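You operate a simulated robot arm through the tools that you are given. There is no shell and no other tool. Be economical: measure what you need, move in short steps, check, and stop when the job is done.

You run a simulated two-armed robot. Do the job below in one go: nothing can be reset, and whatever is moved stays where it is left.

Task
Take the lid off the small tin labelled "red primer" on the top of the red table and lay it down there. Then put the red tray on the top of the red table away on the low shelf of the latch bench. Then take the lock barrel from the top of the red table and leave it on top of the wooden block. Then take the green gauge and put it in the silver steel bowl. Then put the rubber mount on the top of the fitting table away on the high shelf of the parts rack. Keep to this order.

The check looks at the end state, three seconds after you hand in, the way a careful person would. Anything else that was tipped, shoved, dropped, spilled or broken makes it a failure. A push-on lid holds only when it is set on centred and level and pressed home; a screw cap is set on level and turned clockwise until tight.

Robot
Two 7-joint arms with two-finger parallel grippers on one trunk, on a base that drives. Base frame: it is fixed to the floor where the robot stands at the start and does not move with it; the origin is under the middle of the robot, x ahead of it, y to its left, z up. Readings come in m, rad, newtons and seconds.
The left shoulder is at the start at [0.05, 0.187, 1.16], the right one opposite. With the tool pointing down near the work surface each hand reaches from about 0.1 to 0.58 m from the robot's upright axis, wherever it stands, measured 20 degrees to its own side. Places, roughly: green gauge [-0.5, -1.75, 0.75]; high shelf of the parts rack (152x18 cm) [-2.98, -0.54, 0.7]; lock barrel [0.75, -1, 1]; low shelf of the latch bench [-1.3, -6.4, 0.3]; red tray (9x15x3 cm) [0.9, -0.1, 0.9]; rubber mount [0.5, -3.25, 1]; small tin [0.5, -0.25, 1]; steel bowl (13x13x5 cm) [-0.9, -1.8, 0.6]; wooden block (11x5x5 cm) [0.6, -0.6, 0.9]. Payload 3.43 kg a hand.
Tool frame (each hand has its own): the origin (TCP) lies between the finger pads and is the grasp point; the fingertips stand 0.03 m ahead of it; z points along the fingers, y is the line along which they close. The gripper opens to 0.094 m. The fingers are 0.028 m wide and 0.01 m thick; the gripper's body (0.05 by 0.096 m) begins 0.055 m behind the TCP.
Orientation is that of the tool frame in the base frame, as a unit quaternion [w, x, y, z]. With the fingers straight down and closing along the base's y, the tool's x points along the base's -x, its y along +y and its z along -z.

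Tools
- The arms move only by the tool drive_tool. It takes "left_targets", "right_targets" or both (then of equal length, played together; a hand with none holds still); each is a list of rows, each a list of 7 numbers: the shift along the tool's x, y, z in m, then the turn, a rotation vector about the tool's x, y, z in degrees, then the opening, from 0 (shut) to 1 (fully open). In form: [[tx, ty, tz, ax, ay, az, claw], ...]. A call has 1 to 12 rows; each row shifts and turns the commanded pose from where the row before left it, along the tool's axes as they then stand. A row lasts 0.2 s, in which the tool goes at most 0.05 m and 0.15 rad; a call with a longer step from one row to the next is refused whole, and so is a gripper value outside its range. Where a pose cannot be reached the arm comes as near as it can. A force on the tool above 40 N (or 10 N above the force at the start of the call, whichever is more), or a blocked arm, ends the call early, and 0.2 s more pass. The fingers move at their own pace (about 0.153 m/s each) and stop on an object; they squeeze with about 24 N. The grip force told is the motor's: it shows also when the fingers shut on nothing. Time passes only in rows, and 0.2 s behind the last, so rows that do not move let the fingers close. The reply holds the time, the measured pose of the TCP, the force on the tool along the base axes, the opening and the grip force, in the units named above and with some noise, with the torque about the TCP (base axes, N m) and any sound that the robot's microphone picked up.
- Cameras (640 x 400 px; columns grow to the right, rows downward): "scene" is now at [0.1503, -0.0075, 1.3322]; the picture's right is [-0.30, -0.96, 0.00], its down [-0.45, 0.14, -0.88] and it looks along [0.85, -0.26, -0.47] (base axes); focal length 230 px, centre (320, 200). "left" rides on the left gripper at [0.076, -0.014, -0.102] in its tool frame; the picture's right is [0.18, 0.98, 0.00], its down [-0.75, 0.14, -0.64] and it looks along [-0.63, 0.12, 0.77] (tool axes); focal length 243 px, centre (320, 200). "right" rides on the right gripper at [0.076, 0.014, -0.103] in its tool frame; the picture's right is [-0.18, 0.98, 0.00], its down [-0.75, -0.14, -0.64] and it looks along [-0.63, -0.12, 0.77] (tool axes); focal length 243 px, centre (320, 200). There is no depth. A picture from a camera that has moved, and an enlarged one, comes with that camera's place and axes in the base frame and with its lens. The place of the scene camera against the robot may be out by one fixed shift of up to 0.025 m in any direction.
- capture(camera): a new picture of that camera. The clock stands still meanwhile.
- move_column(by): slides the trunk up (or, below 0, down) by that many m; the arms and the scene camera ride with it, the base frame stays. It gives what a move gives, with no picture.
- drive_base(legs): drives the robot by 1 to 6 legs, each [ahead, left, turn to the left] in m, m and rad, along the robot's own axes; the way and the turn of a leg run together, so that a leg with both is an arc; at most 1.5 m and 3.142 rad a leg. The arms and the cameras ride along, it lands a little off, and it stops where it bumps. It gives what a move gives.
- pan_tilt(pan, tilt): turns the head with the scene camera to pan (to the left, within 1.396 rad either way) and tilt (down, from -0.506 to 1.204), counted from straight ahead of the robot. It gives what a move gives.
- close_up(camera, box): a new picture of the part [left, top, right, bottom] of that camera's present view, enlarged. The clock stands still meanwhile.
- sign_off(): hands the job in; it is judged then, once.

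Work in short steps. Places have to be worked out from the pictures, the camera data and where the tool is seen: move nearer, look again, correct. Check each grasp and each placing, and mend what went wrong. You have 165 turns and 118 pictures in all, those below and enlarged ones among them. Open the grippers and draw the arms clear of the work before you hand the job in, unless the task says otherwise; then end with one line.

The tools are called after "Emit:" as name(argument=value, ...) on one line, values as JSON. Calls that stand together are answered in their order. drive_tool: Moves the arms, as the interface text tells. Its arguments: {"type":"object","properties":{"left_targets":{"type":"array","items":{"type":"array","items":{"type":"number"}}},"right_targets":{"type":"array","items":{"type":"array","items":{"type":"number"}}}},"required":[]} The other tools are called the same way: move_column (by) slides the trunk up or down; drive_base (legs) drives the base; pan_tilt (pan, tilt) turns the head that bears the scene camera; capture (camera) takes a picture; close_up (camera, box) takes an enlarged picture of a part of a camera's view; sign_off () hands the job in.

At the start:

```text
time_s: 0.0
left_tcp_pos: [0.4018, 0.0286, 1.1686]
left_tcp_rot: [0.0, 0.001, 1.0, 0.0]
left_wrist_force: [0.2, -0.1, 0.1]
left_ft_torque: [-0.05, 0.0, 0.02]
left_opening: 0.0938
left_grasp_force: 0.1
right_tcp_pos: [0.2844, -0.2877, 1.2115]
right_tcp_rot: [0.001, 0.002, 1.0, 0.0]
right_wrist_force: [0.6, -0.1, 0.2]
right_ft_torque: [0.0, 0.02, -0.02]
right_opening: 0.094
right_grasp_force: 0.1
trunk travel left (down, up): [-0.375, 0.057]
robot x, y, heading: [-0.0021, -0.0027, 0.003]
head pan, tilt: [-0.3, 0.485]
```

scene: 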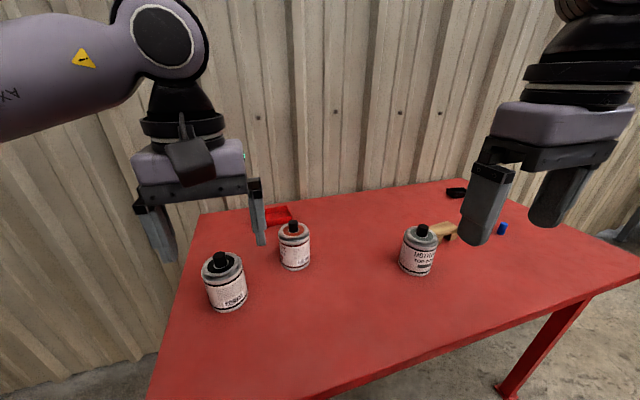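
right: 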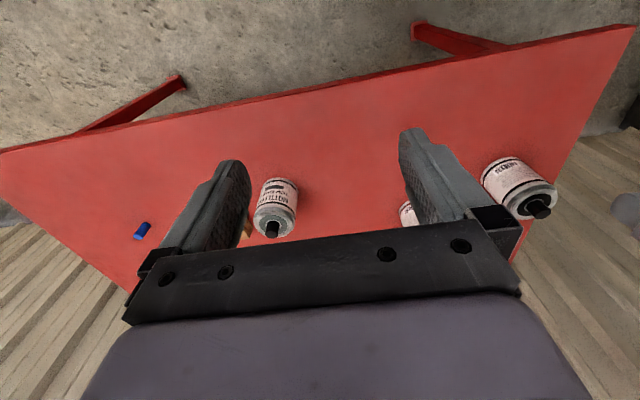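
left: 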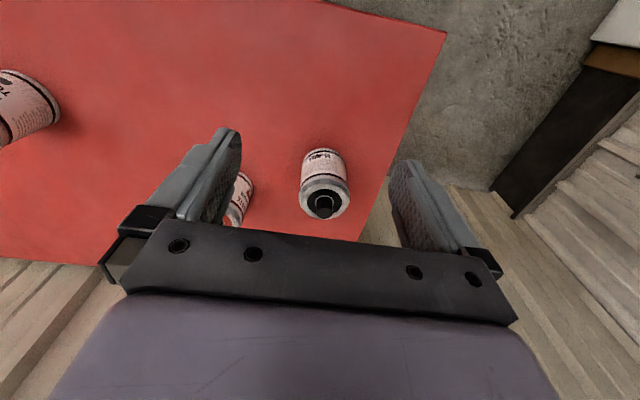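

I start by reading the labels on the three tins with an enlarged view.

Emit:
close_up(camera="scene", box=[190, 200, 320, 320])

Emit:
close_up(camera="scene", box=[380, 170, 540, 290])

```text
3.33 times, centred on (255, 260) of scene
camera zoom: at [0.1503, -0.0075, 1.3322], right [-0.3, -0.96, 0.0], down [-0.45, 0.14, -0.88], along [0.85, -0.26, -0.47], focal length 766 px, centre (537, 0)
```

zoom: 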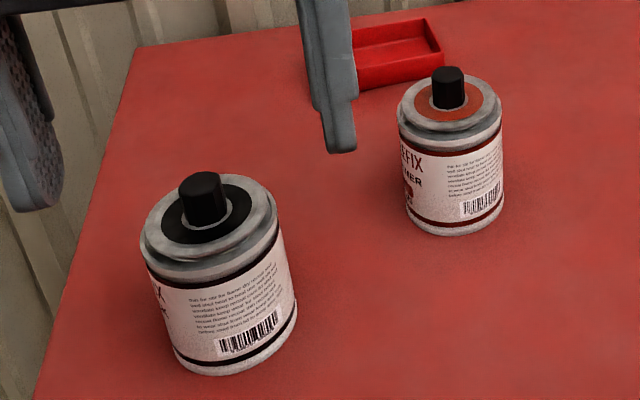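

```text
3.33 times, centred on (460, 230) of scene
camera zoom: at [0.1503, -0.0075, 1.3322], right [-0.3, -0.96, 0.0], down [-0.45, 0.14, -0.88], along [0.85, -0.26, -0.47], focal length 766 px, centre (-147, 100)
```

zoom: 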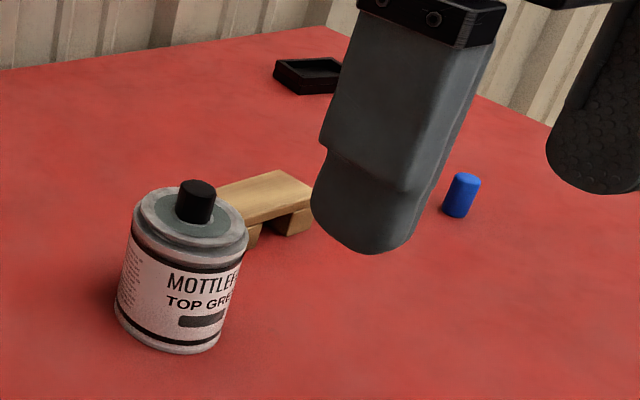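

The middle tin (orange ring, "…EFIX / …MER") looks like the red primer. I look round to learn the surroundings before driving.

Emit:
pan_tilt(pan=1.0, tilt=0.5)

Emit:
capture(camera="scene")

Emit:
pan_tilt(pan=-1.39, tilt=0.4)

Emit:
capture(camera="scene")

```text
time_s: 1.5
left_tcp_pos: [0.4026, 0.0301, 1.1689]
left_tcp_rot: [0.0, 0.0, 1.0, 0.0]
left_wrist_force: [0.3, -0.2, 0.2]
left_ft_torque: [0.03, 0.03, 0.02]
left_opening: 0.094
left_grasp_force: 0.1
right_tcp_pos: [0.285, -0.2864, 1.211]
right_tcp_rot: [0.0, 0.002, 1.0, 0.0]
right_wrist_force: [-0.8, -0.3, 1.0]
right_ft_torque: [-0.01, -0.02, 0.03]
right_opening: 0.0941
right_grasp_force: 0.1
trunk travel left (down, up): [-0.375, 0.057]
robot x, y, heading: [-0.0049, -0.0022, 0.003]
head pan, tilt: [1.0, 0.499]
```

```text
112 pictures are left
camera scene: at [0.1123, 0.096, 1.3309], right [0.84, -0.54, 0.0], down [-0.26, -0.4, -0.88], along [0.47, 0.74, -0.48], focal length 230 px, centre (320, 200)
```

scene: 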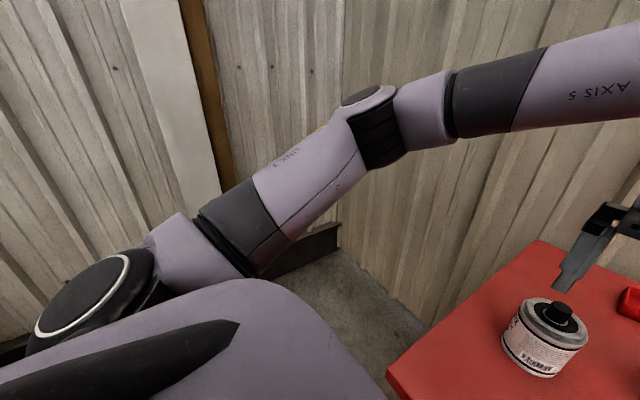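

```text
time_s: 3.7
left_tcp_pos: [0.403, 0.0278, 1.1683]
left_tcp_rot: [0.0, -0.001, 1.0, 0.0]
left_wrist_force: [0.3, 0.4, 0.2]
left_ft_torque: [0.0, 0.03, -0.03]
left_opening: 0.0942
left_grasp_force: 0.3
right_tcp_pos: [0.2846, -0.286, 1.2105]
right_tcp_rot: [0.001, 0.001, 1.0, 0.001]
right_wrist_force: [0.3, -0.3, 0.1]
right_ft_torque: [-0.02, 0.02, 0.0]
right_opening: 0.0943
right_grasp_force: 0.1
trunk travel left (down, up): [-0.375, 0.057]
robot x, y, heading: [-0.0014, 0.002, 0.005]
head pan, tilt: [-1.389, 0.4]
```

```text
111 pictures are left
camera scene: at [0.0799, -0.0716, 1.3401], right [-0.98, -0.18, 0.0], down [-0.07, 0.38, -0.92], along [0.17, -0.91, -0.39], focal length 230 px, centre (320, 200)
```

scene: 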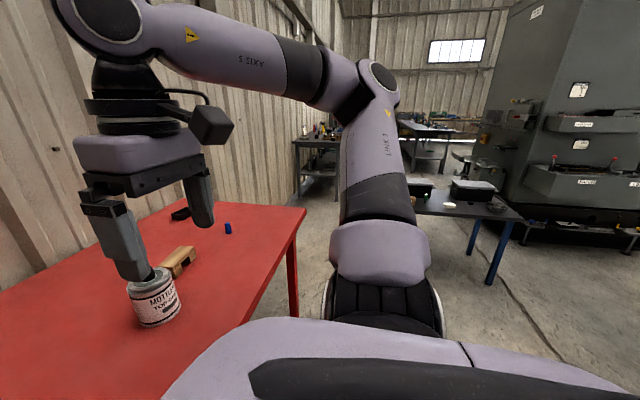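

The table stands against a back wall about x≈1.1 with a free corner on its left. I look straight down to see my base and the table's near edge.

Emit:
pan_tilt(pan=0.0, tilt=1.2)

Emit:
capture(camera="scene")

```text
time_s: 5.2
left_tcp_pos: [0.4028, 0.0281, 1.1674]
left_tcp_rot: [0.0, 0.001, 1.0, 0.0]
left_wrist_force: [-0.5, 0.3, -0.3]
left_ft_torque: [-0.01, 0.01, -0.03]
left_opening: 0.0939
left_grasp_force: 0.1
right_tcp_pos: [0.2841, -0.2871, 1.2101]
right_tcp_rot: [0.001, 0.0, 1.0, 0.0]
right_wrist_force: [-0.5, -0.6, -0.4]
right_ft_torque: [0.0, 0.01, 0.04]
right_opening: 0.0942
right_grasp_force: 0.1
trunk travel left (down, up): [-0.375, 0.057]
robot x, y, heading: [0.0014, -0.0019, -0.001]
head pan, tilt: [0.0, 1.201]
```

```text
110 pictures are left
camera scene: at [0.119, 0.0195, 1.2773], right [0.0, -1.0, 0.0], down [-0.93, 0.0, -0.36], along [0.36, 0.0, -0.93], focal length 230 px, centre (320, 200)
```

scene: 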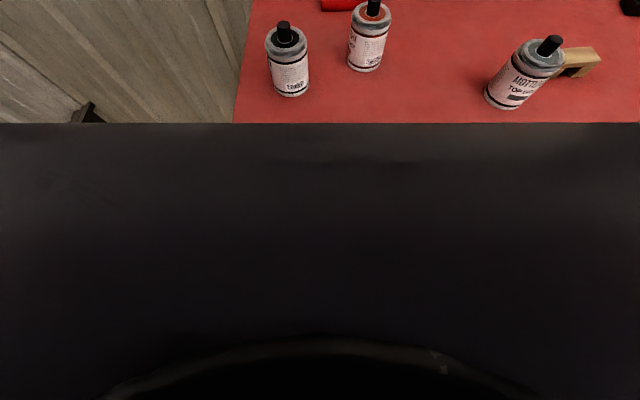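

My own body hides the floor. I drive ahead a modest 0.12 m, which should be clear of the table legs, and look again with the right wrist camera.

Emit:
drive_base(legs=[[0.12, 0, 0]])

Emit:
pan_tilt(pan=-0.2, tilt=0.7)

Emit:
capture(camera="left")

Emit:
capture(camera="scene")

```text
time_s: 6.4
left_tcp_pos: [0.5216, -0.0524, 1.1692]
left_tcp_rot: [0.0, 0.002, 1.0, 0.001]
left_wrist_force: [-0.1, -0.3, 0.3]
left_ft_torque: [0.02, -0.04, -0.01]
left_opening: 0.0939
left_grasp_force: 0.1
right_tcp_pos: [0.4024, -0.3684, 1.2101]
right_tcp_rot: [0.0, 0.003, 1.0, 0.001]
right_wrist_force: [0.2, 0.2, -1.4]
right_ft_torque: [0.03, -0.03, 0.0]
right_opening: 0.0941
right_grasp_force: 0.1
trunk travel left (down, up): [-0.375, 0.057]
robot x, y, heading: [0.1189, -0.0772, -0.009]
head pan, tilt: [0.0, 1.201]
```

```text
time_s: 7.4
left_tcp_pos: [0.5217, -0.0523, 1.1678]
left_tcp_rot: [0.0, 0.002, 1.0, 0.001]
left_wrist_force: [0.5, 0.3, -0.2]
left_ft_torque: [-0.02, 0.02, -0.01]
left_opening: 0.0941
left_grasp_force: 0.0
right_tcp_pos: [0.4031, -0.3656, 1.2103]
right_tcp_rot: [0.0, 0.003, 1.0, 0.0]
right_wrist_force: [0.5, 0.2, -0.1]
right_ft_torque: [0.01, -0.02, 0.0]
right_opening: 0.0943
right_grasp_force: 0.0
trunk travel left (down, up): [-0.375, 0.057]
robot x, y, heading: [0.1131, -0.0782, -0.003]
head pan, tilt: [-0.201, 0.7]
```

```text
109 pictures are left
camera left: at [0.4456, -0.0669, 1.2709], right [-0.18, 0.98, 0.0], down [0.75, 0.14, 0.64], along [0.63, 0.12, -0.77], focal length 243 px, centre (320, 200)
```

left: 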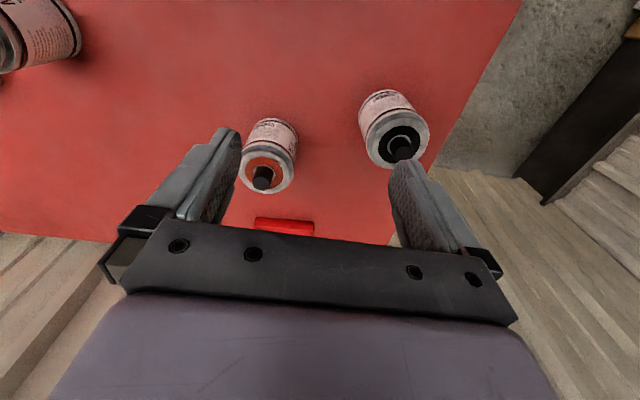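

```text
108 pictures are left
camera scene: at [0.2659, -0.0764, 1.3131], right [-0.2, -0.98, 0.0], down [-0.63, 0.13, -0.76], along [0.75, -0.15, -0.64], focal length 230 px, centre (320, 200)
```

scene: 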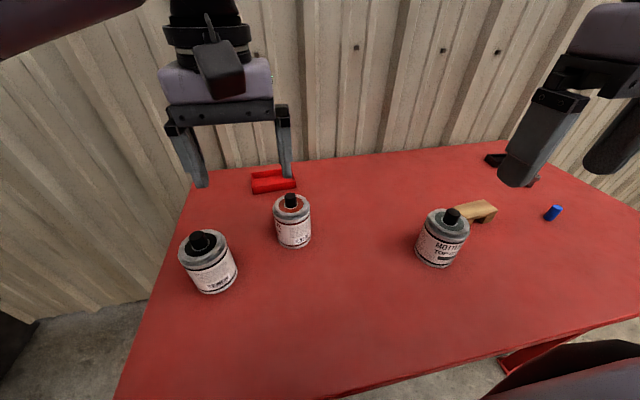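

Triangulating the two left-camera views puts the knob tops at z≈0.985 and the red tin's knob near (0.653, −0.109). I move the left hand above it, still high.

Emit:
drive_tool(left_targets=[[-0.033, -0.014, 0.012, 0, 0, 0, 1], [-0.033, -0.014, 0.012, 0, 0, 0, 1], [-0.033, -0.014, 0.012, 0, 0, 0, 1], [-0.032, -0.015, 0.012, 0, 0, 0, 1]])

Emit:
capture(camera="left")

Emit:
capture(camera="scene")

```text
time_s: 8.4
left_tcp_pos: [0.6521, -0.1105, 1.1202]
left_tcp_rot: [0.001, 0.004, 1.0, 0.001]
left_wrist_force: [0.0, -0.1, 0.2]
left_ft_torque: [0.01, -0.02, 0.03]
left_opening: 0.0939
left_grasp_force: 0.0
right_tcp_pos: [0.4043, -0.3683, 1.2094]
right_tcp_rot: [0.0, 0.002, 1.0, 0.001]
right_wrist_force: [-0.4, -0.5, -0.4]
right_ft_torque: [0.06, 0.01, 0.01]
right_opening: 0.094
right_grasp_force: 0.0
trunk travel left (down, up): [-0.375, 0.057]
robot x, y, heading: [0.1164, -0.0793, -0.003]
head pan, tilt: [-0.201, 0.7]
```

```text
107 pictures are left
camera left: at [0.5758, -0.1261, 1.222], right [-0.18, 0.98, 0.0], down [0.75, 0.14, 0.64], along [0.63, 0.12, -0.77], focal length 243 px, centre (320, 200)
```

left: 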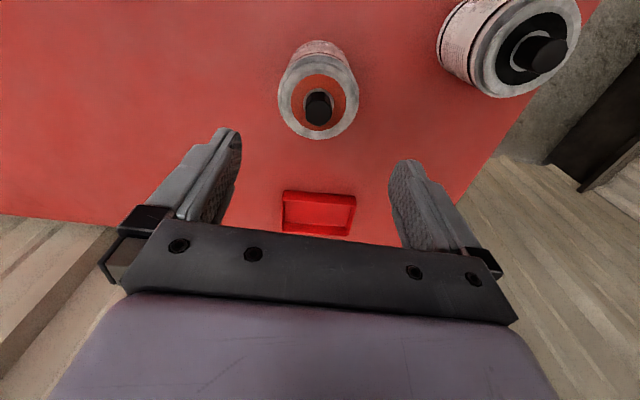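

```text
106 pictures are left
camera scene: at [0.2658, -0.0776, 1.3132], right [-0.2, -0.98, 0.0], down [-0.63, 0.13, -0.76], along [0.75, -0.15, -0.64], focal length 230 px, centre (320, 200)
```

scene: 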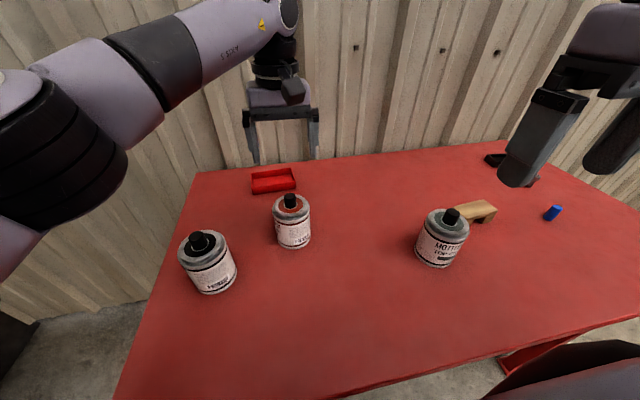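

Re-triangulated knob: about (0.667, −0.111, 0.967). I come down to just above it and look again.

Emit:
drive_tool(left_targets=[[-0.015, 0, 0.03, 0, 0, 0, 0.7], [0, 0, 0.035, 0, 0, 0, 0.7], [0, 0, 0.03, 0, 0, 0, 0.7]])

Emit:
capture(camera="left")

Emit:
close_up(camera="scene", box=[220, 130, 380, 250])

```text
time_s: 9.2
left_tcp_pos: [0.6684, -0.11, 1.0255]
left_tcp_rot: [-0.001, 0.002, 1.0, 0.0]
left_wrist_force: [0.5, -0.6, -0.2]
left_ft_torque: [-0.03, 0.02, -0.01]
left_opening: 0.0657
left_grasp_force: 0.0
right_tcp_pos: [0.4015, -0.3673, 1.2109]
right_tcp_rot: [0.001, 0.003, 1.0, 0.0]
right_wrist_force: [-0.3, -0.1, -0.3]
right_ft_torque: [0.03, -0.02, -0.01]
right_opening: 0.0942
right_grasp_force: 0.0
trunk travel left (down, up): [-0.375, 0.057]
robot x, y, heading: [0.1195, -0.0773, -0.008]
head pan, tilt: [-0.201, 0.7]
```

```text
105 pictures are left
camera left: at [0.5916, -0.1246, 1.1274], right [-0.18, 0.98, 0.0], down [0.75, 0.14, 0.64], along [0.63, 0.12, -0.77], focal length 243 px, centre (320, 200)
```

left: 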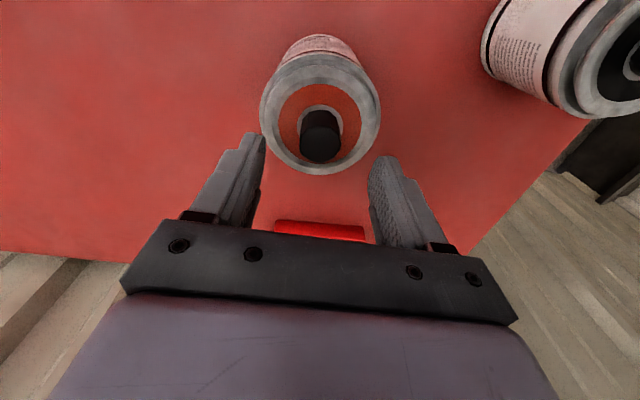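

```text
3.33 times, centred on (300, 190) of scene
camera zoom: at [0.2661, -0.0766, 1.3132], right [-0.2, -0.98, 0.0], down [-0.63, 0.13, -0.76], along [0.75, -0.15, -0.64], focal length 766 px, centre (387, 233)
```

zoom: 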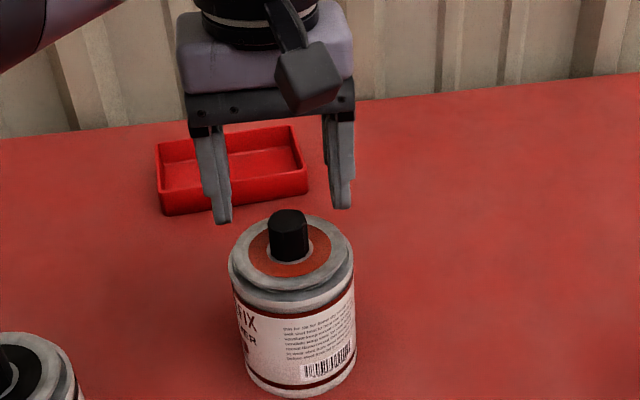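

Knob is centred between the fingers. I lower so the tips surround it, then close.

Emit:
drive_tool(left_targets=[[-0.003, 0, 0.025, 0, 0, 0, 0.7], [0, 0, 0.021, 0, 0, 0, 0.7], [0, 0, 0, 0, 0, 0, 0.1], [0, 0, 0, 0, 0, 0, 0.1], [0, 0, 0, 0, 0, 0, 0.1]])

Emit:
close_up(camera="scene", box=[220, 130, 380, 250])

```text
time_s: 9.7
left_tcp_pos: [0.6726, -0.1084, 0.9991]
left_tcp_rot: [0.005, 0.001, 1.0, -0.001]
left_wrist_force: [-8.4, 2.6, 16.7]
left_ft_torque: [0.38, 0.5, 0.15]
left_opening: 0.0667
left_grasp_force: 1.0
right_tcp_pos: [0.4018, -0.3665, 1.2102]
right_tcp_rot: [0.001, 0.002, 1.0, -0.001]
right_wrist_force: [0.3, 0.2, 0.2]
right_ft_torque: [0.0, 0.07, -0.05]
right_opening: 0.0938
right_grasp_force: 0.1
trunk travel left (down, up): [-0.375, 0.057]
robot x, y, heading: [0.1204, -0.0765, -0.004]
head pan, tilt: [-0.201, 0.7]
stopped in row 2 (left hand): the force on the tool passed its limit at 50 N (the readings are from after the stop); the commanded pose is now the measured one
```

```text
3.33 times, centred on (300, 190) of scene
camera zoom: at [0.2647, -0.0764, 1.3136], right [-0.2, -0.98, 0.0], down [-0.63, 0.13, -0.77], along [0.75, -0.15, -0.64], focal length 766 px, centre (387, 233)
```

zoom: 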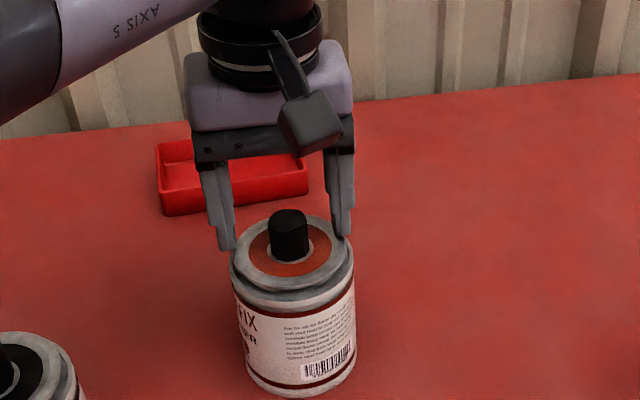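

The tips touched the rim (z≈0.969), so the knob reaches higher than I figured. I rise a few mm and close on the knob at this height.

Emit:
drive_tool(left_targets=[[0, 0, -0.008, 0, 0, 0, 0.7], [0, 0, 0, 0, 0, 0, 0.45], [0, 0, 0, 0, 0, 0, 0.45], [0, 0, 0.008, 0, 0, 0, 0.4], [0, 0, 0, 0, 0, 0, 0.1], [0, 0, 0, 0, 0, 0, 0.1], [0, 0, 0, 0, 0, 0, 0.1]])

Emit:
close_up(camera="scene", box=[220, 130, 380, 250])

```text
time_s: 11.3
left_tcp_pos: [0.6725, -0.1108, 0.9998]
left_tcp_rot: [0.009, 0.002, 1.0, -0.003]
left_wrist_force: [8.4, -9.2, 26.5]
left_ft_torque: [-0.26, 0.12, 0.12]
left_opening: 0.0237
left_grasp_force: 24.2
right_tcp_pos: [0.402, -0.3667, 1.211]
right_tcp_rot: [0.001, 0.003, 1.0, 0.001]
right_wrist_force: [0.4, -0.5, 0.1]
right_ft_torque: [0.01, 0.0, -0.02]
right_opening: 0.0942
right_grasp_force: 0.0
trunk travel left (down, up): [-0.375, 0.057]
robot x, y, heading: [0.1198, -0.0783, 0.001]
head pan, tilt: [-0.201, 0.7]
```

```text
3.33 times, centred on (300, 190) of scene
camera zoom: at [0.2644, -0.0775, 1.3136], right [-0.2, -0.98, 0.0], down [-0.63, 0.13, -0.77], along [0.75, -0.15, -0.64], focal length 766 px, centre (387, 233)
```

zoom: 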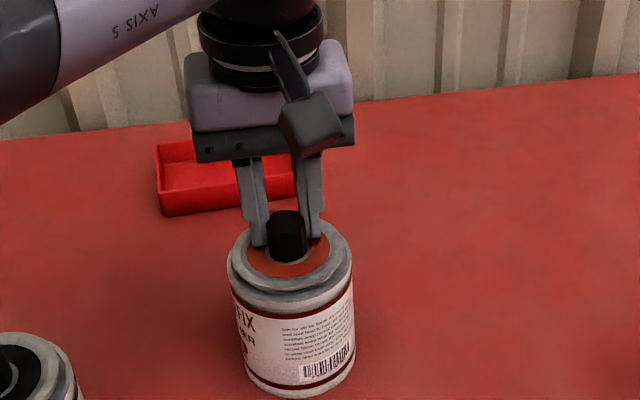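

The knob is gripped (24 mm, 24 N). I pull straight up in small steps.

Emit:
drive_tool(left_targets=[[0, 0, -0.006, 0, 0, 0, 0.1], [0, 0, -0.006, 0, 0, 0, 0.1], [0, 0, -0.008, 0, 0, 0, 0.1]])

Emit:
close_up(camera="scene", box=[220, 130, 380, 250])

```text
time_s: 12.1
left_tcp_pos: [0.6721, -0.108, 1.0164]
left_tcp_rot: [0.004, 0.002, 1.0, 0.0]
left_wrist_force: [0.6, 0.0, 0.0]
left_ft_torque: [0.01, 0.01, 0.02]
left_opening: 0.0258
left_grasp_force: 0.0
right_tcp_pos: [0.4032, -0.3653, 1.2107]
right_tcp_rot: [0.0, 0.002, 1.0, 0.0]
right_wrist_force: [0.4, 0.7, 0.1]
right_ft_torque: [-0.01, 0.01, 0.03]
right_opening: 0.094
right_grasp_force: 0.0
trunk travel left (down, up): [-0.375, 0.057]
robot x, y, heading: [0.1219, -0.0783, -0.002]
head pan, tilt: [-0.201, 0.7]
```

```text
3.33 times, centred on (300, 190) of scene
camera zoom: at [0.2656, -0.0762, 1.3133], right [-0.2, -0.98, 0.0], down [-0.63, 0.13, -0.77], along [0.75, -0.15, -0.64], focal length 766 px, centre (387, 233)
```

zoom: 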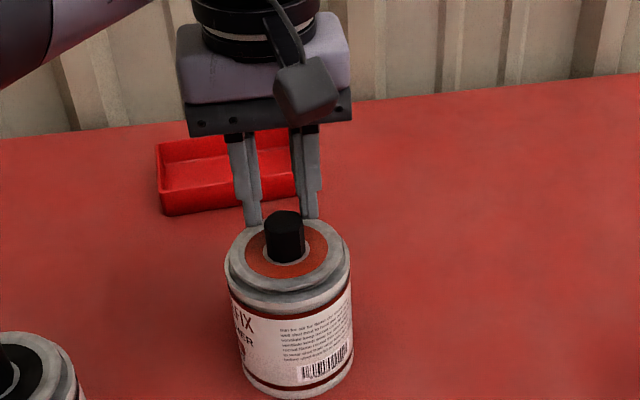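

The grip slipped off the knob. I look with the wrist camera to measure where the knob sits relative to the fingers.

Emit:
capture(camera="left")

```text
100 pictures are left
camera left: at [0.5952, -0.1227, 1.1182], right [-0.18, 0.98, 0.0], down [0.75, 0.14, 0.65], along [0.64, 0.12, -0.76], focal length 243 px, centre (320, 200)
```

left: 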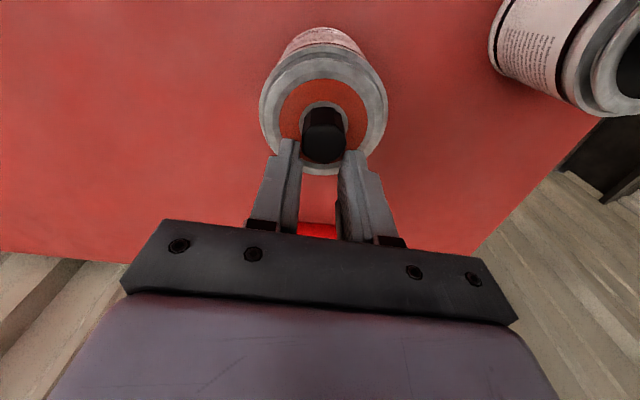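

The knob is about 9 mm nearer than the finger centre (x≈0.663). I shift, lower with the fingers half open, and close again.

Emit:
drive_tool(left_targets=[[0, 0, -0.015, 0, 0, 0, 0.45], [0.009, 0.001, 0, 0, 0, 0, 0.45], [0, 0, 0.015, 0, 0, 0, 0.45], [0, 0, 0.014, 0, 0, 0, 0.45], [0, 0, 0, 0, 0, 0, 0], [0, 0, 0, 0, 0, 0, 0], [0, 0, 0, 0, 0, 0, 0]])

Emit:
capture(camera="left")

```text
time_s: 13.7
left_tcp_pos: [0.6642, -0.1076, 1.0032]
left_tcp_rot: [0.005, 0.001, 1.0, -0.002]
left_wrist_force: [0.3, -2.5, 2.9]
left_ft_torque: [0.0, 0.03, 0.0]
left_opening: 0.0237
left_grasp_force: 24.1
right_tcp_pos: [0.4029, -0.3661, 1.2098]
right_tcp_rot: [0.0, 0.003, 1.0, 0.0]
right_wrist_force: [0.1, 0.6, -0.1]
right_ft_torque: [-0.01, 0.02, -0.01]
right_opening: 0.0939
right_grasp_force: 0.1
trunk travel left (down, up): [-0.375, 0.057]
robot x, y, heading: [0.1205, -0.0772, -0.003]
head pan, tilt: [-0.201, 0.7]
```

```text
99 pictures are left
camera left: at [0.5865, -0.1228, 1.104], right [-0.18, 0.98, 0.0], down [0.75, 0.14, 0.65], along [0.64, 0.11, -0.76], focal length 243 px, centre (320, 200)
```

left: 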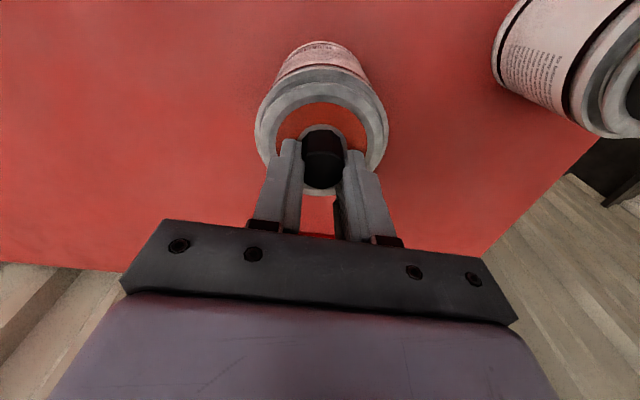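

Centred now. I pull up slowly again.

Emit:
drive_tool(left_targets=[[0, 0, -0.004, 0, 0, 0, 0], [0, 0, -0.004, 0, 0, 0, 0], [0, 0, -0.004, 0, 0, 0, 0]])

Emit:
close_up(camera="scene", box=[220, 130, 380, 250])

```text
time_s: 14.5
left_tcp_pos: [0.6642, -0.1062, 1.0138]
left_tcp_rot: [0.004, 0.002, 1.0, -0.001]
left_wrist_force: [0.6, -0.3, -7.7]
left_ft_torque: [0.01, -0.06, 0.02]
left_opening: 0.0237
left_grasp_force: 24.3
right_tcp_pos: [0.4032, -0.365, 1.2095]
right_tcp_rot: [0.0, 0.003, 1.0, 0.0]
right_wrist_force: [0.1, -0.8, 0.6]
right_ft_torque: [0.01, 0.0, 0.0]
right_opening: 0.0941
right_grasp_force: 0.1
trunk travel left (down, up): [-0.375, 0.057]
robot x, y, heading: [0.1209, -0.0758, -0.004]
head pan, tilt: [-0.201, 0.7]
```

```text
3.33 times, centred on (300, 190) of scene
camera zoom: at [0.2664, -0.0765, 1.3131], right [-0.2, -0.98, 0.0], down [-0.63, 0.13, -0.76], along [0.75, -0.15, -0.64], focal length 766 px, centre (387, 233)
```

zoom: 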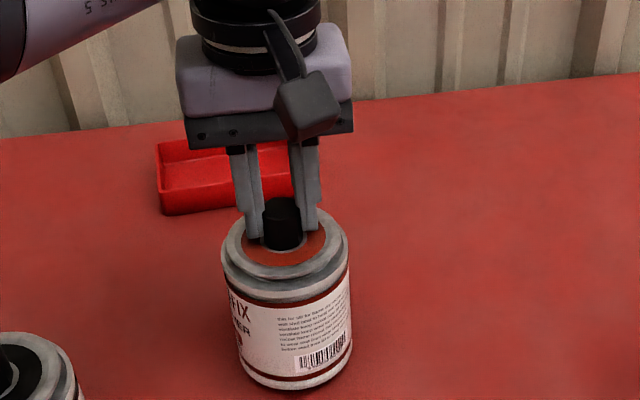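

The whole tin rises with the lid (≈8 N), so the right hand must hold the body. I set the tin down again and swing the right hand round to a tilted, nearly horizontal posture.

Emit:
drive_tool(left_targets=[[0, 0, 0.006, 0, 0, 0, 0], [0, 0, 0.005, 0, 0, 0, 0], [0, 0, 0, 0, 0, 0, 0], [0, 0, 0, 0, 0, 0, 0], [0, 0, 0, 0, 0, 0, 0], [0, 0, 0, 0, 0, 0, 0], [0, 0, 0, 0, 0, 0, 0], [0, 0, 0, 0, 0, 0, 0], [0, 0, 0, 0, 0, 0, 0], [0, 0, 0, 0, 0, 0, 0]], right_targets=[[-0.03, 0.025, 0, 0, 0, -6.67, 1], [-0.03, 0.025, 0, 0, 0, -6.67, 1], [-0.03, 0.025, 0, 0, 0, -6.67, 1], [0, 0, 0, 0, -8.57, 0, 1], [0, 0, 0, 0, -8.57, 0, 1], [0, 0, 0, 0, -8.57, 0, 1], [0, 0, 0, 0, -8.57, 0, 1], [0, 0, 0, 0, -8.57, 0, 1], [0, 0, 0, 0, -8.57, 0, 1], [0, 0, 0, 0, -8.57, 0, 1]])

Emit:
capture(camera="scene")

```text
time_s: 16.7
left_tcp_pos: [0.6644, -0.1079, 1.0034]
left_tcp_rot: [0.004, 0.003, 1.0, -0.001]
left_wrist_force: [-0.6, -0.2, -4.1]
left_ft_torque: [-0.01, -0.04, 0.02]
left_opening: 0.0239
left_grasp_force: 24.8
right_tcp_pos: [0.4865, -0.2823, 1.2116]
right_tcp_rot: [0.493, -0.148, 0.853, 0.087]
right_wrist_force: [-0.1, 0.6, 0.8]
right_ft_torque: [0.0, 0.02, 0.0]
right_opening: 0.0939
right_grasp_force: 0.1
right hand out of reach, approached as far as the arm can: row 10
trunk travel left (down, up): [-0.375, 0.057]
robot x, y, heading: [0.1171, -0.0774, -0.008]
head pan, tilt: [-0.201, 0.7]
```

```text
97 pictures are left
camera scene: at [0.2664, -0.0766, 1.3132], right [-0.2, -0.98, 0.0], down [-0.63, 0.13, -0.76], along [0.75, -0.15, -0.64], focal length 230 px, centre (320, 200)
```

scene: 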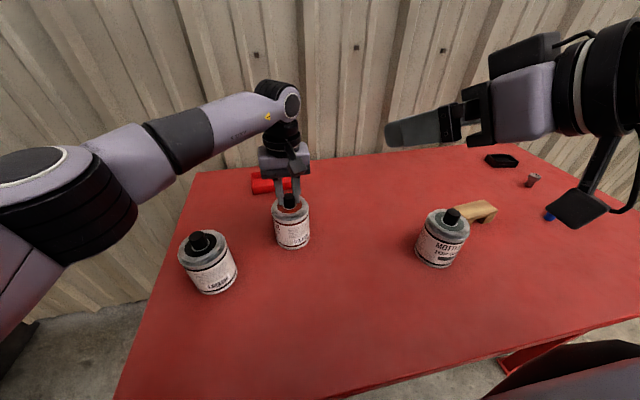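

Orientation is as wanted (30° below level, yaw 20°). I bring the right hand to a stand-off about 12 cm short of the tin at body height.

Emit:
drive_tool(right_targets=[[0.0282, 0.0149, 0.0317, 0, 0, 0, 1], [0.0282, 0.0149, 0.0317, 0, 0, 0, 1], [0.0282, 0.0149, 0.0317, 0, 0, 0, 1], [0.0282, 0.0149, 0.0317, 0, 0, 0, 1], [0.0282, 0.0149, 0.0317, 0, 0, 0, 1], [0.0282, 0.0149, 0.0317, 0, 0, 0, 1], [0.0282, 0.0149, 0.0317, 0, 0, 0, 1]])

Emit:
capture(camera="scene")

Emit:
capture(camera="right")

```text
time_s: 18.3
left_tcp_pos: [0.6639, -0.1083, 1.0027]
left_tcp_rot: [0.004, 0.002, 1.0, -0.001]
left_wrist_force: [0.0, -0.4, -4.4]
left_ft_torque: [0.06, -0.05, -0.01]
left_opening: 0.0237
left_grasp_force: 23.4
right_tcp_pos: [0.5564, -0.1815, 1.0014]
right_tcp_rot: [0.492, -0.149, 0.853, 0.086]
right_wrist_force: [-0.8, 0.0, 0.3]
right_ft_torque: [0.03, 0.01, 0.01]
right_opening: 0.094
right_grasp_force: 0.1
right hand out of reach, approached as far as the arm can: row 1, 2, 6, 7
trunk travel left (down, up): [-0.375, 0.057]
robot x, y, heading: [0.1194, -0.0769, -0.006]
head pan, tilt: [-0.201, 0.7]
```

```text
96 pictures are left
camera scene: at [0.2663, -0.0766, 1.3131], right [-0.2, -0.98, 0.0], down [-0.63, 0.13, -0.76], along [0.75, -0.15, -0.64], focal length 230 px, centre (320, 200)
```

scene: 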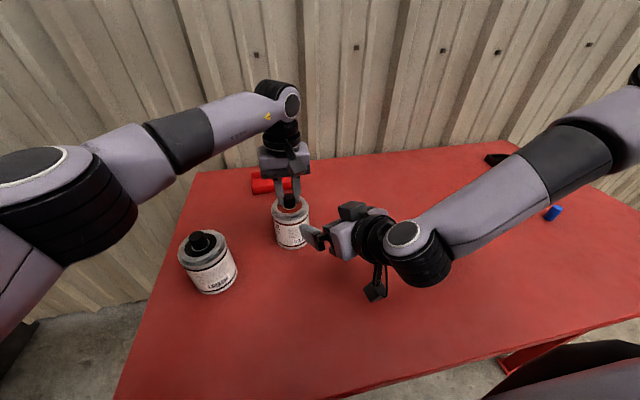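

```text
95 pictures are left
camera right: at [0.4308, -0.212, 0.9858], right [-0.25, 0.96, 0.16], down [-0.12, -0.19, 0.97], along [0.96, 0.22, 0.16], focal length 243 px, centre (320, 200)
```

right: 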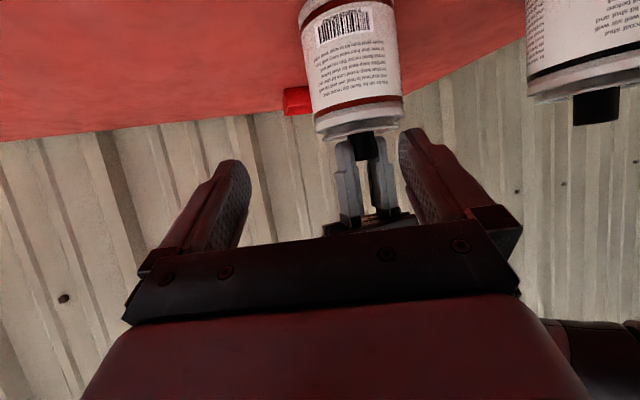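

The right arm can't get lower from this shoulder height, so I'll lower the trunk. First the left hand lets go and both hands rise.

Emit:
drive_tool(left_targets=[[0, 0, 0, 0, 0, 0, 0.5], [0, 0, 0, 0, 0, 0, 0.5], [0, 0, -0.04, 0, 0, 0, 0.5], [0, 0, -0.045, 0, 0, 0, 0.5], [0, 0, -0.045, 0, 0, 0, 0.5], [0, 0, -0.045, 0, 0, 0, 0.5], [0, 0, -0.045, 0, 0, 0, 0.5], [0, 0, -0.03, 0, 0, 0, 0.5]], right_targets=[[0, 0, 0, 0, 0, 0, 1], [-0.035, -0.01, -0.02, 0, 0, 0, 1], [-0.035, -0.01, -0.02, 0, 0, 0, 1], [-0.035, -0.01, -0.02, 0, 0, 0, 1], [-0.035, -0.01, -0.02, 0, 0, 0, 1], [-0.035, -0.01, -0.02, 0, 0, 0, 1], [-0.035, -0.01, -0.02, 0, 0, 0, 1], [-0.035, -0.01, -0.02, 0, 0, 0, 1]])

Emit:
move_column(by=-0.17)

Emit:
capture(camera="scene")

```text
time_s: 20.1
left_tcp_pos: [0.6427, -0.0641, 1.2269]
left_tcp_rot: [0.0, -0.01, 1.0, -0.006]
left_wrist_force: [0.1, 1.1, 0.1]
left_ft_torque: [-0.05, 0.04, -0.03]
left_opening: 0.0472
left_grasp_force: 0.0
left hand out of reach, approached as far as the arm can: row 6, 7, 8
right_tcp_pos: [0.5815, -0.2468, 1.2819]
right_tcp_rot: [0.493, -0.148, 0.853, 0.087]
right_wrist_force: [0.3, -0.1, -0.2]
right_ft_torque: [0.02, 0.0, -0.01]
right_opening: 0.094
right_grasp_force: 0.0
trunk travel left (down, up): [-0.375, 0.057]
robot x, y, heading: [0.1185, -0.0757, 0.001]
head pan, tilt: [-0.201, 0.7]
```

```text
time_s: 22.0
left_tcp_pos: [0.6436, -0.0631, 1.0606]
left_tcp_rot: [0.003, -0.009, 1.0, -0.008]
left_wrist_force: [0.4, 0.2, -0.5]
left_ft_torque: [-0.01, 0.0, 0.01]
left_opening: 0.047
left_grasp_force: 0.0
right_tcp_pos: [0.5795, -0.2471, 1.1124]
right_tcp_rot: [0.493, -0.149, 0.853, 0.086]
right_wrist_force: [-0.4, 0.1, 0.1]
right_ft_torque: [-0.01, 0.0, 0.01]
right_opening: 0.0938
right_grasp_force: 0.1
trunk travel left (down, up): [-0.205, 0.227]
robot x, y, heading: [0.1193, -0.0814, -0.003]
head pan, tilt: [-0.201, 0.7]
```

```text
94 pictures are left
camera scene: at [0.2659, -0.0765, 1.1433], right [-0.2, -0.98, 0.0], down [-0.63, 0.13, -0.77], along [0.75, -0.15, -0.64], focal length 230 px, centre (320, 200)
```

scene: 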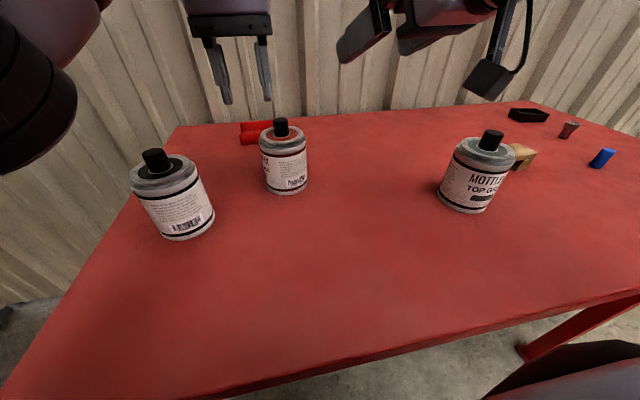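

Now the right hand goes to the stand-off in front of the tin at body height.

Emit:
drive_tool(right_targets=[[0.0318, 0.0206, 0.0197, 0, 0, 0, 1], [0.0318, 0.0206, 0.0197, 0, 0, 0, 1], [0.0318, 0.0206, 0.0197, 0, 0, 0, 1], [0.0318, 0.0206, 0.0197, 0, 0, 0, 1], [0.0318, 0.0206, 0.0197, 0, 0, 0, 1]])

Emit:
capture(camera="scene")

Emit:
capture(camera="right")

```text
time_s: 23.2
left_tcp_pos: [0.643, -0.0627, 1.0614]
left_tcp_rot: [0.003, -0.009, 1.0, -0.007]
left_wrist_force: [-0.4, -0.6, -0.5]
left_ft_torque: [-0.02, 0.03, 0.03]
left_opening: 0.0471
left_grasp_force: 0.0
right_tcp_pos: [0.5513, -0.1475, 0.9259]
right_tcp_rot: [0.494, -0.148, 0.852, 0.086]
right_wrist_force: [-0.5, -0.2, -0.3]
right_ft_torque: [0.02, 0.02, -0.02]
right_opening: 0.094
right_grasp_force: 0.0
trunk travel left (down, up): [-0.205, 0.227]
robot x, y, heading: [0.1166, -0.0778, -0.008]
head pan, tilt: [-0.201, 0.7]
```

```text
93 pictures are left
camera scene: at [0.2662, -0.0766, 1.1432], right [-0.2, -0.98, 0.0], down [-0.63, 0.13, -0.76], along [0.75, -0.15, -0.64], focal length 230 px, centre (320, 200)
```

scene: 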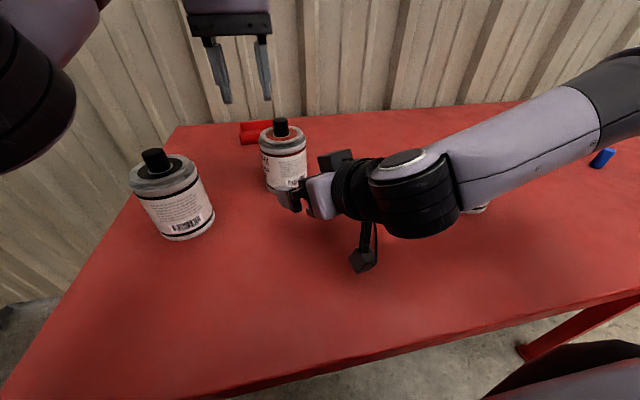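

```text
92 pictures are left
camera right: at [0.4261, -0.1786, 0.9112], right [-0.25, 0.96, 0.16], down [-0.12, -0.2, 0.97], along [0.96, 0.22, 0.17], focal length 243 px, centre (320, 200)
```

right: 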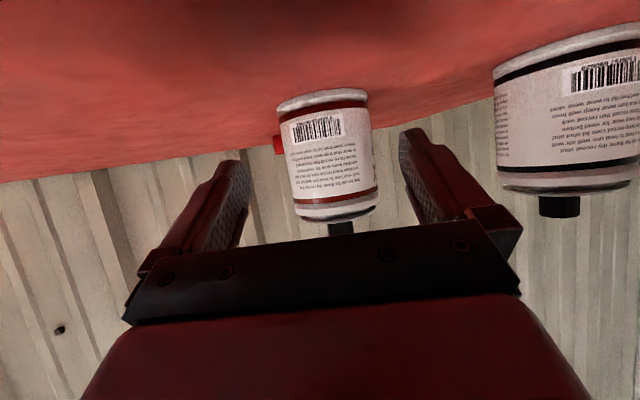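

The tin body is well centred between the right fingers. I slide in level and check before closing.

Emit:
drive_tool(right_targets=[[-0.0157, 0, 0.0326, 0, 0, 0, 1], [-0.0157, 0, 0.0326, 0, 0, 0, 1], [-0.0157, 0, 0.0326, 0, 0, 0, 1]])

Emit:
capture(camera="right")

```text
time_s: 24.0
left_tcp_pos: [0.6426, -0.0622, 1.0624]
left_tcp_rot: [0.005, -0.009, 1.0, -0.008]
left_wrist_force: [-0.6, 0.3, -0.6]
left_ft_torque: [-0.01, 0.01, -0.01]
left_opening: 0.047
left_grasp_force: 0.1
right_tcp_pos: [0.6434, -0.1533, 0.9278]
right_tcp_rot: [0.492, -0.149, 0.853, 0.087]
right_wrist_force: [0.5, -0.7, 0.3]
right_ft_torque: [-0.02, -0.02, 0.01]
right_opening: 0.0939
right_grasp_force: 0.1
right hand out of reach, approached as far as the arm can: row 1, 2, 3
trunk travel left (down, up): [-0.205, 0.227]
robot x, y, heading: [0.119, -0.0786, -0.004]
head pan, tilt: [-0.201, 0.7]
```

```text
91 pictures are left
camera right: at [0.5182, -0.1832, 0.9122], right [-0.25, 0.96, 0.16], down [-0.12, -0.19, 0.97], along [0.96, 0.22, 0.16], focal length 243 px, centre (320, 200)
```

right: 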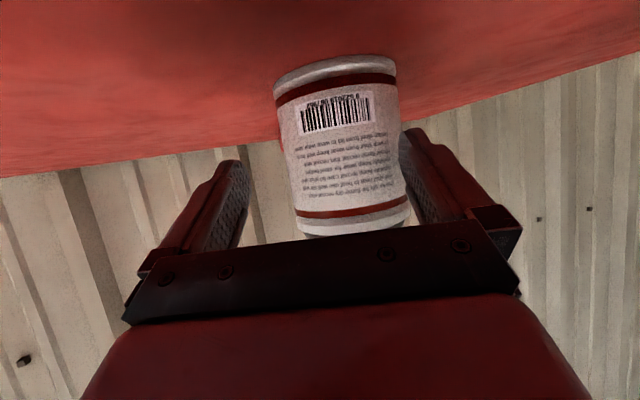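

The hand ran out of reach, drifted right, and nudged the tin slightly. I back straight out, yaw the right hand 20° more toward the left (easier for this arm), and re-measure.

Emit:
drive_tool(right_targets=[[0.0157, 0, -0.0326, 0, 0, 0, 1], [0.0157, 0, -0.0326, 0, 0, 0, 1], [0.0157, 0, -0.0326, 0, 0, 0, 1]])

Emit:
capture(camera="right")

```text
time_s: 24.8
left_tcp_pos: [0.6432, -0.0626, 1.0619]
left_tcp_rot: [0.004, -0.009, 1.0, -0.008]
left_wrist_force: [-0.5, 0.4, 0.6]
left_ft_torque: [-0.01, -0.04, -0.03]
left_opening: 0.047
left_grasp_force: 0.0
right_tcp_pos: [0.5408, -0.1888, 0.9351]
right_tcp_rot: [0.492, -0.148, 0.854, 0.086]
right_wrist_force: [-0.2, -0.6, 1.2]
right_ft_torque: [-0.02, -0.01, 0.01]
right_opening: 0.094
right_grasp_force: 0.1
trunk travel left (down, up): [-0.205, 0.227]
robot x, y, heading: [0.1155, -0.0762, -0.008]
head pan, tilt: [-0.201, 0.7]
```

```text
90 pictures are left
camera right: at [0.4172, -0.2184, 0.9199], right [-0.24, 0.96, 0.16], down [-0.12, -0.19, 0.97], along [0.96, 0.22, 0.16], focal length 243 px, centre (320, 200)
```

right: 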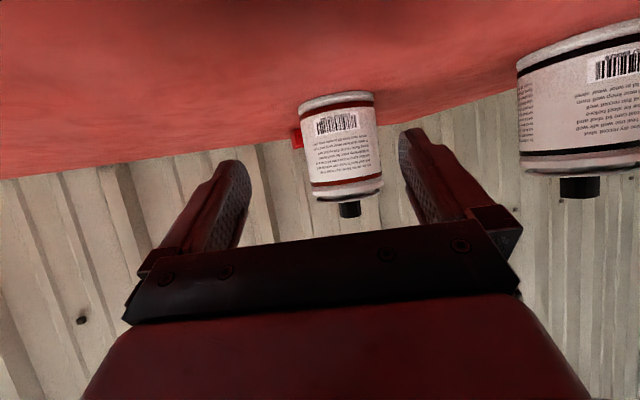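

The tin now stands near (0.672, −0.133). I yaw the right hand to 40° and line up with it.

Emit:
drive_tool(right_targets=[[0, 0, 0, -5.78, 0, -3.33, 1], [0, 0, 0, -5.78, 0, -3.33, 1], [0, 0, 0, -5.78, 0, -3.33, 1], [0.003, -0.021, 0.01, 0, 0, 0, 1], [0.003, -0.021, 0.01, 0, 0, 0, 1]])

Emit:
capture(camera="right")

Emit:
capture(camera="scene")

```text
time_s: 26.0
left_tcp_pos: [0.6425, -0.0626, 1.0615]
left_tcp_rot: [0.004, -0.011, 1.0, -0.008]
left_wrist_force: [-0.2, -0.5, -0.4]
left_ft_torque: [0.01, 0.01, 0.0]
left_opening: 0.0473
left_grasp_force: 0.2
right_tcp_pos: [0.5798, -0.2118, 0.919]
right_tcp_rot: [0.47, -0.295, 0.814, 0.17]
right_wrist_force: [0.4, 0.0, 0.8]
right_ft_torque: [-0.04, -0.04, -0.02]
right_opening: 0.0939
right_grasp_force: 0.1
trunk travel left (down, up): [-0.205, 0.227]
robot x, y, heading: [0.1187, -0.0764, -0.0]
head pan, tilt: [-0.201, 0.7]
```

```text
89 pictures are left
camera right: at [0.4724, -0.2829, 0.9046], right [-0.56, 0.81, 0.16], down [-0.05, -0.22, 0.97], along [0.83, 0.54, 0.16], focal length 243 px, centre (320, 200)
```

right: 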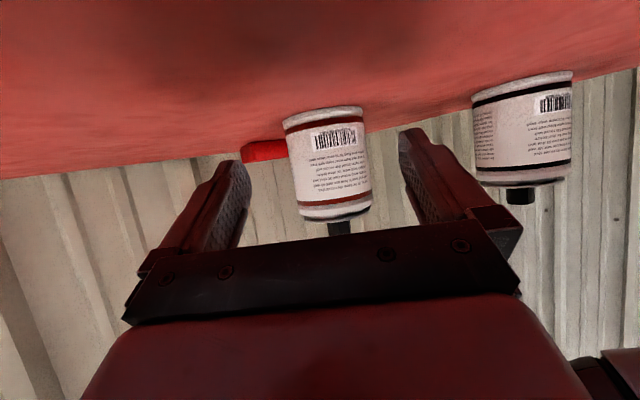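

```text
88 pictures are left
camera scene: at [0.266, -0.0765, 1.1432], right [-0.2, -0.98, 0.0], down [-0.63, 0.13, -0.76], along [0.75, -0.15, -0.64], focal length 230 px, centre (320, 200)
```

scene: 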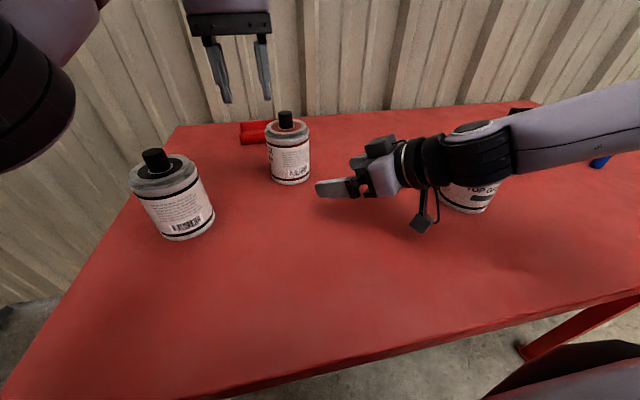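

Reached exactly this time; the tin is about 12 cm ahead, nearly centred. I advance two thirds first.

Emit:
drive_tool(right_targets=[[-0.0187, -0.002, 0.0323, 0, 0, 0, 1], [-0.0187, -0.002, 0.0323, 0, 0, 0, 1]])

Emit:
capture(camera="right")

```text
time_s: 26.6
left_tcp_pos: [0.6428, -0.063, 1.0623]
left_tcp_rot: [0.005, -0.01, 1.0, -0.009]
left_wrist_force: [-0.7, -0.2, 0.0]
left_ft_torque: [0.0, 0.0, -0.02]
left_opening: 0.0469
left_grasp_force: 0.1
right_tcp_pos: [0.6407, -0.1672, 0.9194]
right_tcp_rot: [0.47, -0.295, 0.814, 0.171]
right_wrist_force: [0.2, 0.7, 0.4]
right_ft_torque: [-0.02, 0.0, 0.03]
right_opening: 0.0941
right_grasp_force: 0.0
trunk travel left (down, up): [-0.205, 0.227]
robot x, y, heading: [0.1173, -0.0801, -0.002]
head pan, tilt: [-0.201, 0.7]
```

```text
87 pictures are left
camera right: at [0.5328, -0.2382, 0.9045], right [-0.56, 0.81, 0.16], down [-0.05, -0.22, 0.97], along [0.83, 0.54, 0.16], focal length 243 px, centre (320, 200)
```

right: 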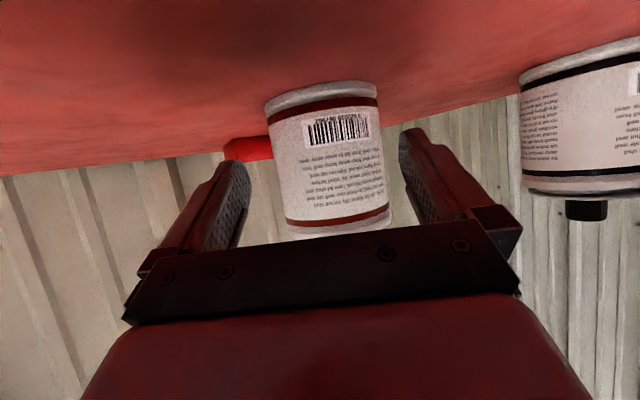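

Well centred; the tin axis is about 5 cm ahead. I advance 4 cm and close.

Emit:
drive_tool(right_targets=[[-0.0195, 0, 0.0338, 0, 0, 0, 1], [0, 0, 0, 0, 0, 0, 0.7], [0, 0, 0, 0, 0, 0, 0.5], [0, 0, 0, 0, 0, 0, 0.5]])

Emit:
capture(camera="scene")

Emit:
capture(camera="left")

```text
time_s: 27.6
left_tcp_pos: [0.6426, -0.0625, 1.0618]
left_tcp_rot: [0.004, -0.01, 1.0, -0.007]
left_wrist_force: [0.3, -0.4, 0.6]
left_ft_torque: [-0.03, 0.0, 0.03]
left_opening: 0.0474
left_grasp_force: 0.1
right_tcp_pos: [0.6697, -0.1432, 0.9194]
right_tcp_rot: [0.471, -0.294, 0.814, 0.17]
right_wrist_force: [-0.3, 0.8, -1.1]
right_ft_torque: [0.16, 0.16, -0.04]
right_opening: 0.0835
right_grasp_force: 23.9
trunk travel left (down, up): [-0.205, 0.227]
robot x, y, heading: [0.1236, -0.0765, -0.004]
head pan, tilt: [-0.201, 0.7]
```

```text
86 pictures are left
camera scene: at [0.2661, -0.0764, 1.1432], right [-0.2, -0.98, 0.0], down [-0.63, 0.13, -0.76], along [0.75, -0.15, -0.64], focal length 230 px, centre (320, 200)
```

scene: 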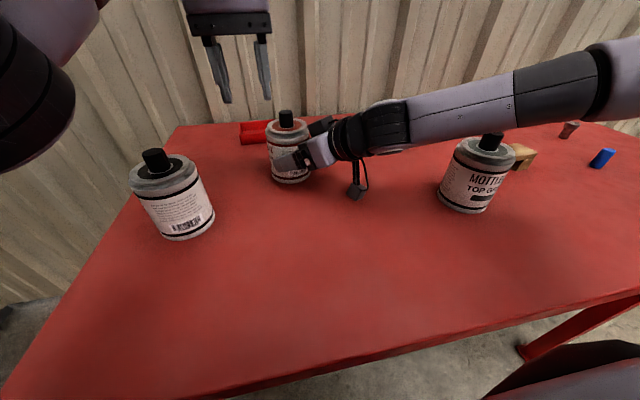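

```text
85 pictures are left
camera left: at [0.5658, -0.0779, 1.1638], right [-0.2, 0.98, -0.02], down [0.74, 0.17, 0.65], along [0.64, 0.12, -0.76], focal length 243 px, centre (320, 200)
```

left: 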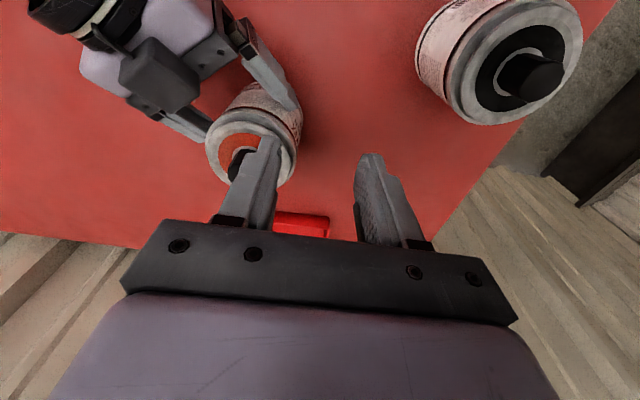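

The right hand holds the tin body (83.5 mm, 24 N). I bring the left hand over the knob and look.

Emit:
drive_tool(left_targets=[[-0.02, -0.035, 0, 0, 0, 0, 0.5], [-0.021, -0.034, 0, 0, 0, 0, 0.5]])

Emit:
capture(camera="left")

```text
time_s: 28.4
left_tcp_pos: [0.6509, -0.0497, 1.0665]
left_tcp_rot: [0.003, -0.045, 0.999, -0.026]
left_wrist_force: [-0.2, 0.5, -0.1]
left_ft_torque: [0.01, 0.01, -0.01]
left_opening: 0.0469
left_grasp_force: 0.1
left hand out of reach, approached as far as the arm can: row 1, 2
right_tcp_pos: [0.6697, -0.144, 0.9185]
right_tcp_rot: [0.47, -0.293, 0.815, 0.169]
right_wrist_force: [-1.1, 0.8, 0.0]
right_ft_torque: [0.11, -0.08, -0.03]
right_opening: 0.0836
right_grasp_force: 24.4
trunk travel left (down, up): [-0.205, 0.227]
robot x, y, heading: [0.1234, -0.0765, -0.003]
head pan, tilt: [-0.201, 0.7]
stopped in row 2 (left hand): the arm was blocked; the commanded pose is now the measured one
```

```text
84 pictures are left
camera left: at [0.5747, -0.0647, 1.1692], right [-0.27, 0.96, -0.05], down [0.73, 0.24, 0.64], along [0.62, 0.13, -0.77], focal length 243 px, centre (320, 200)
```

left: 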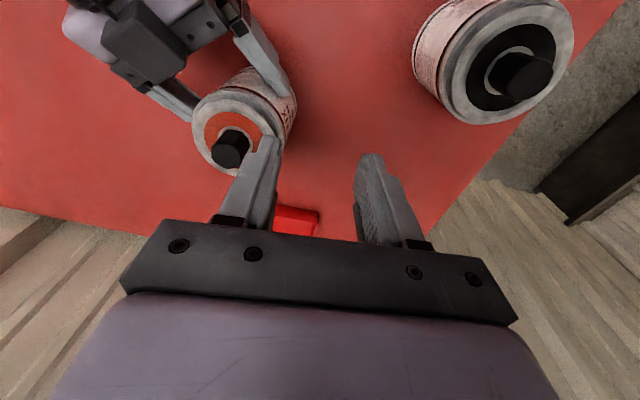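

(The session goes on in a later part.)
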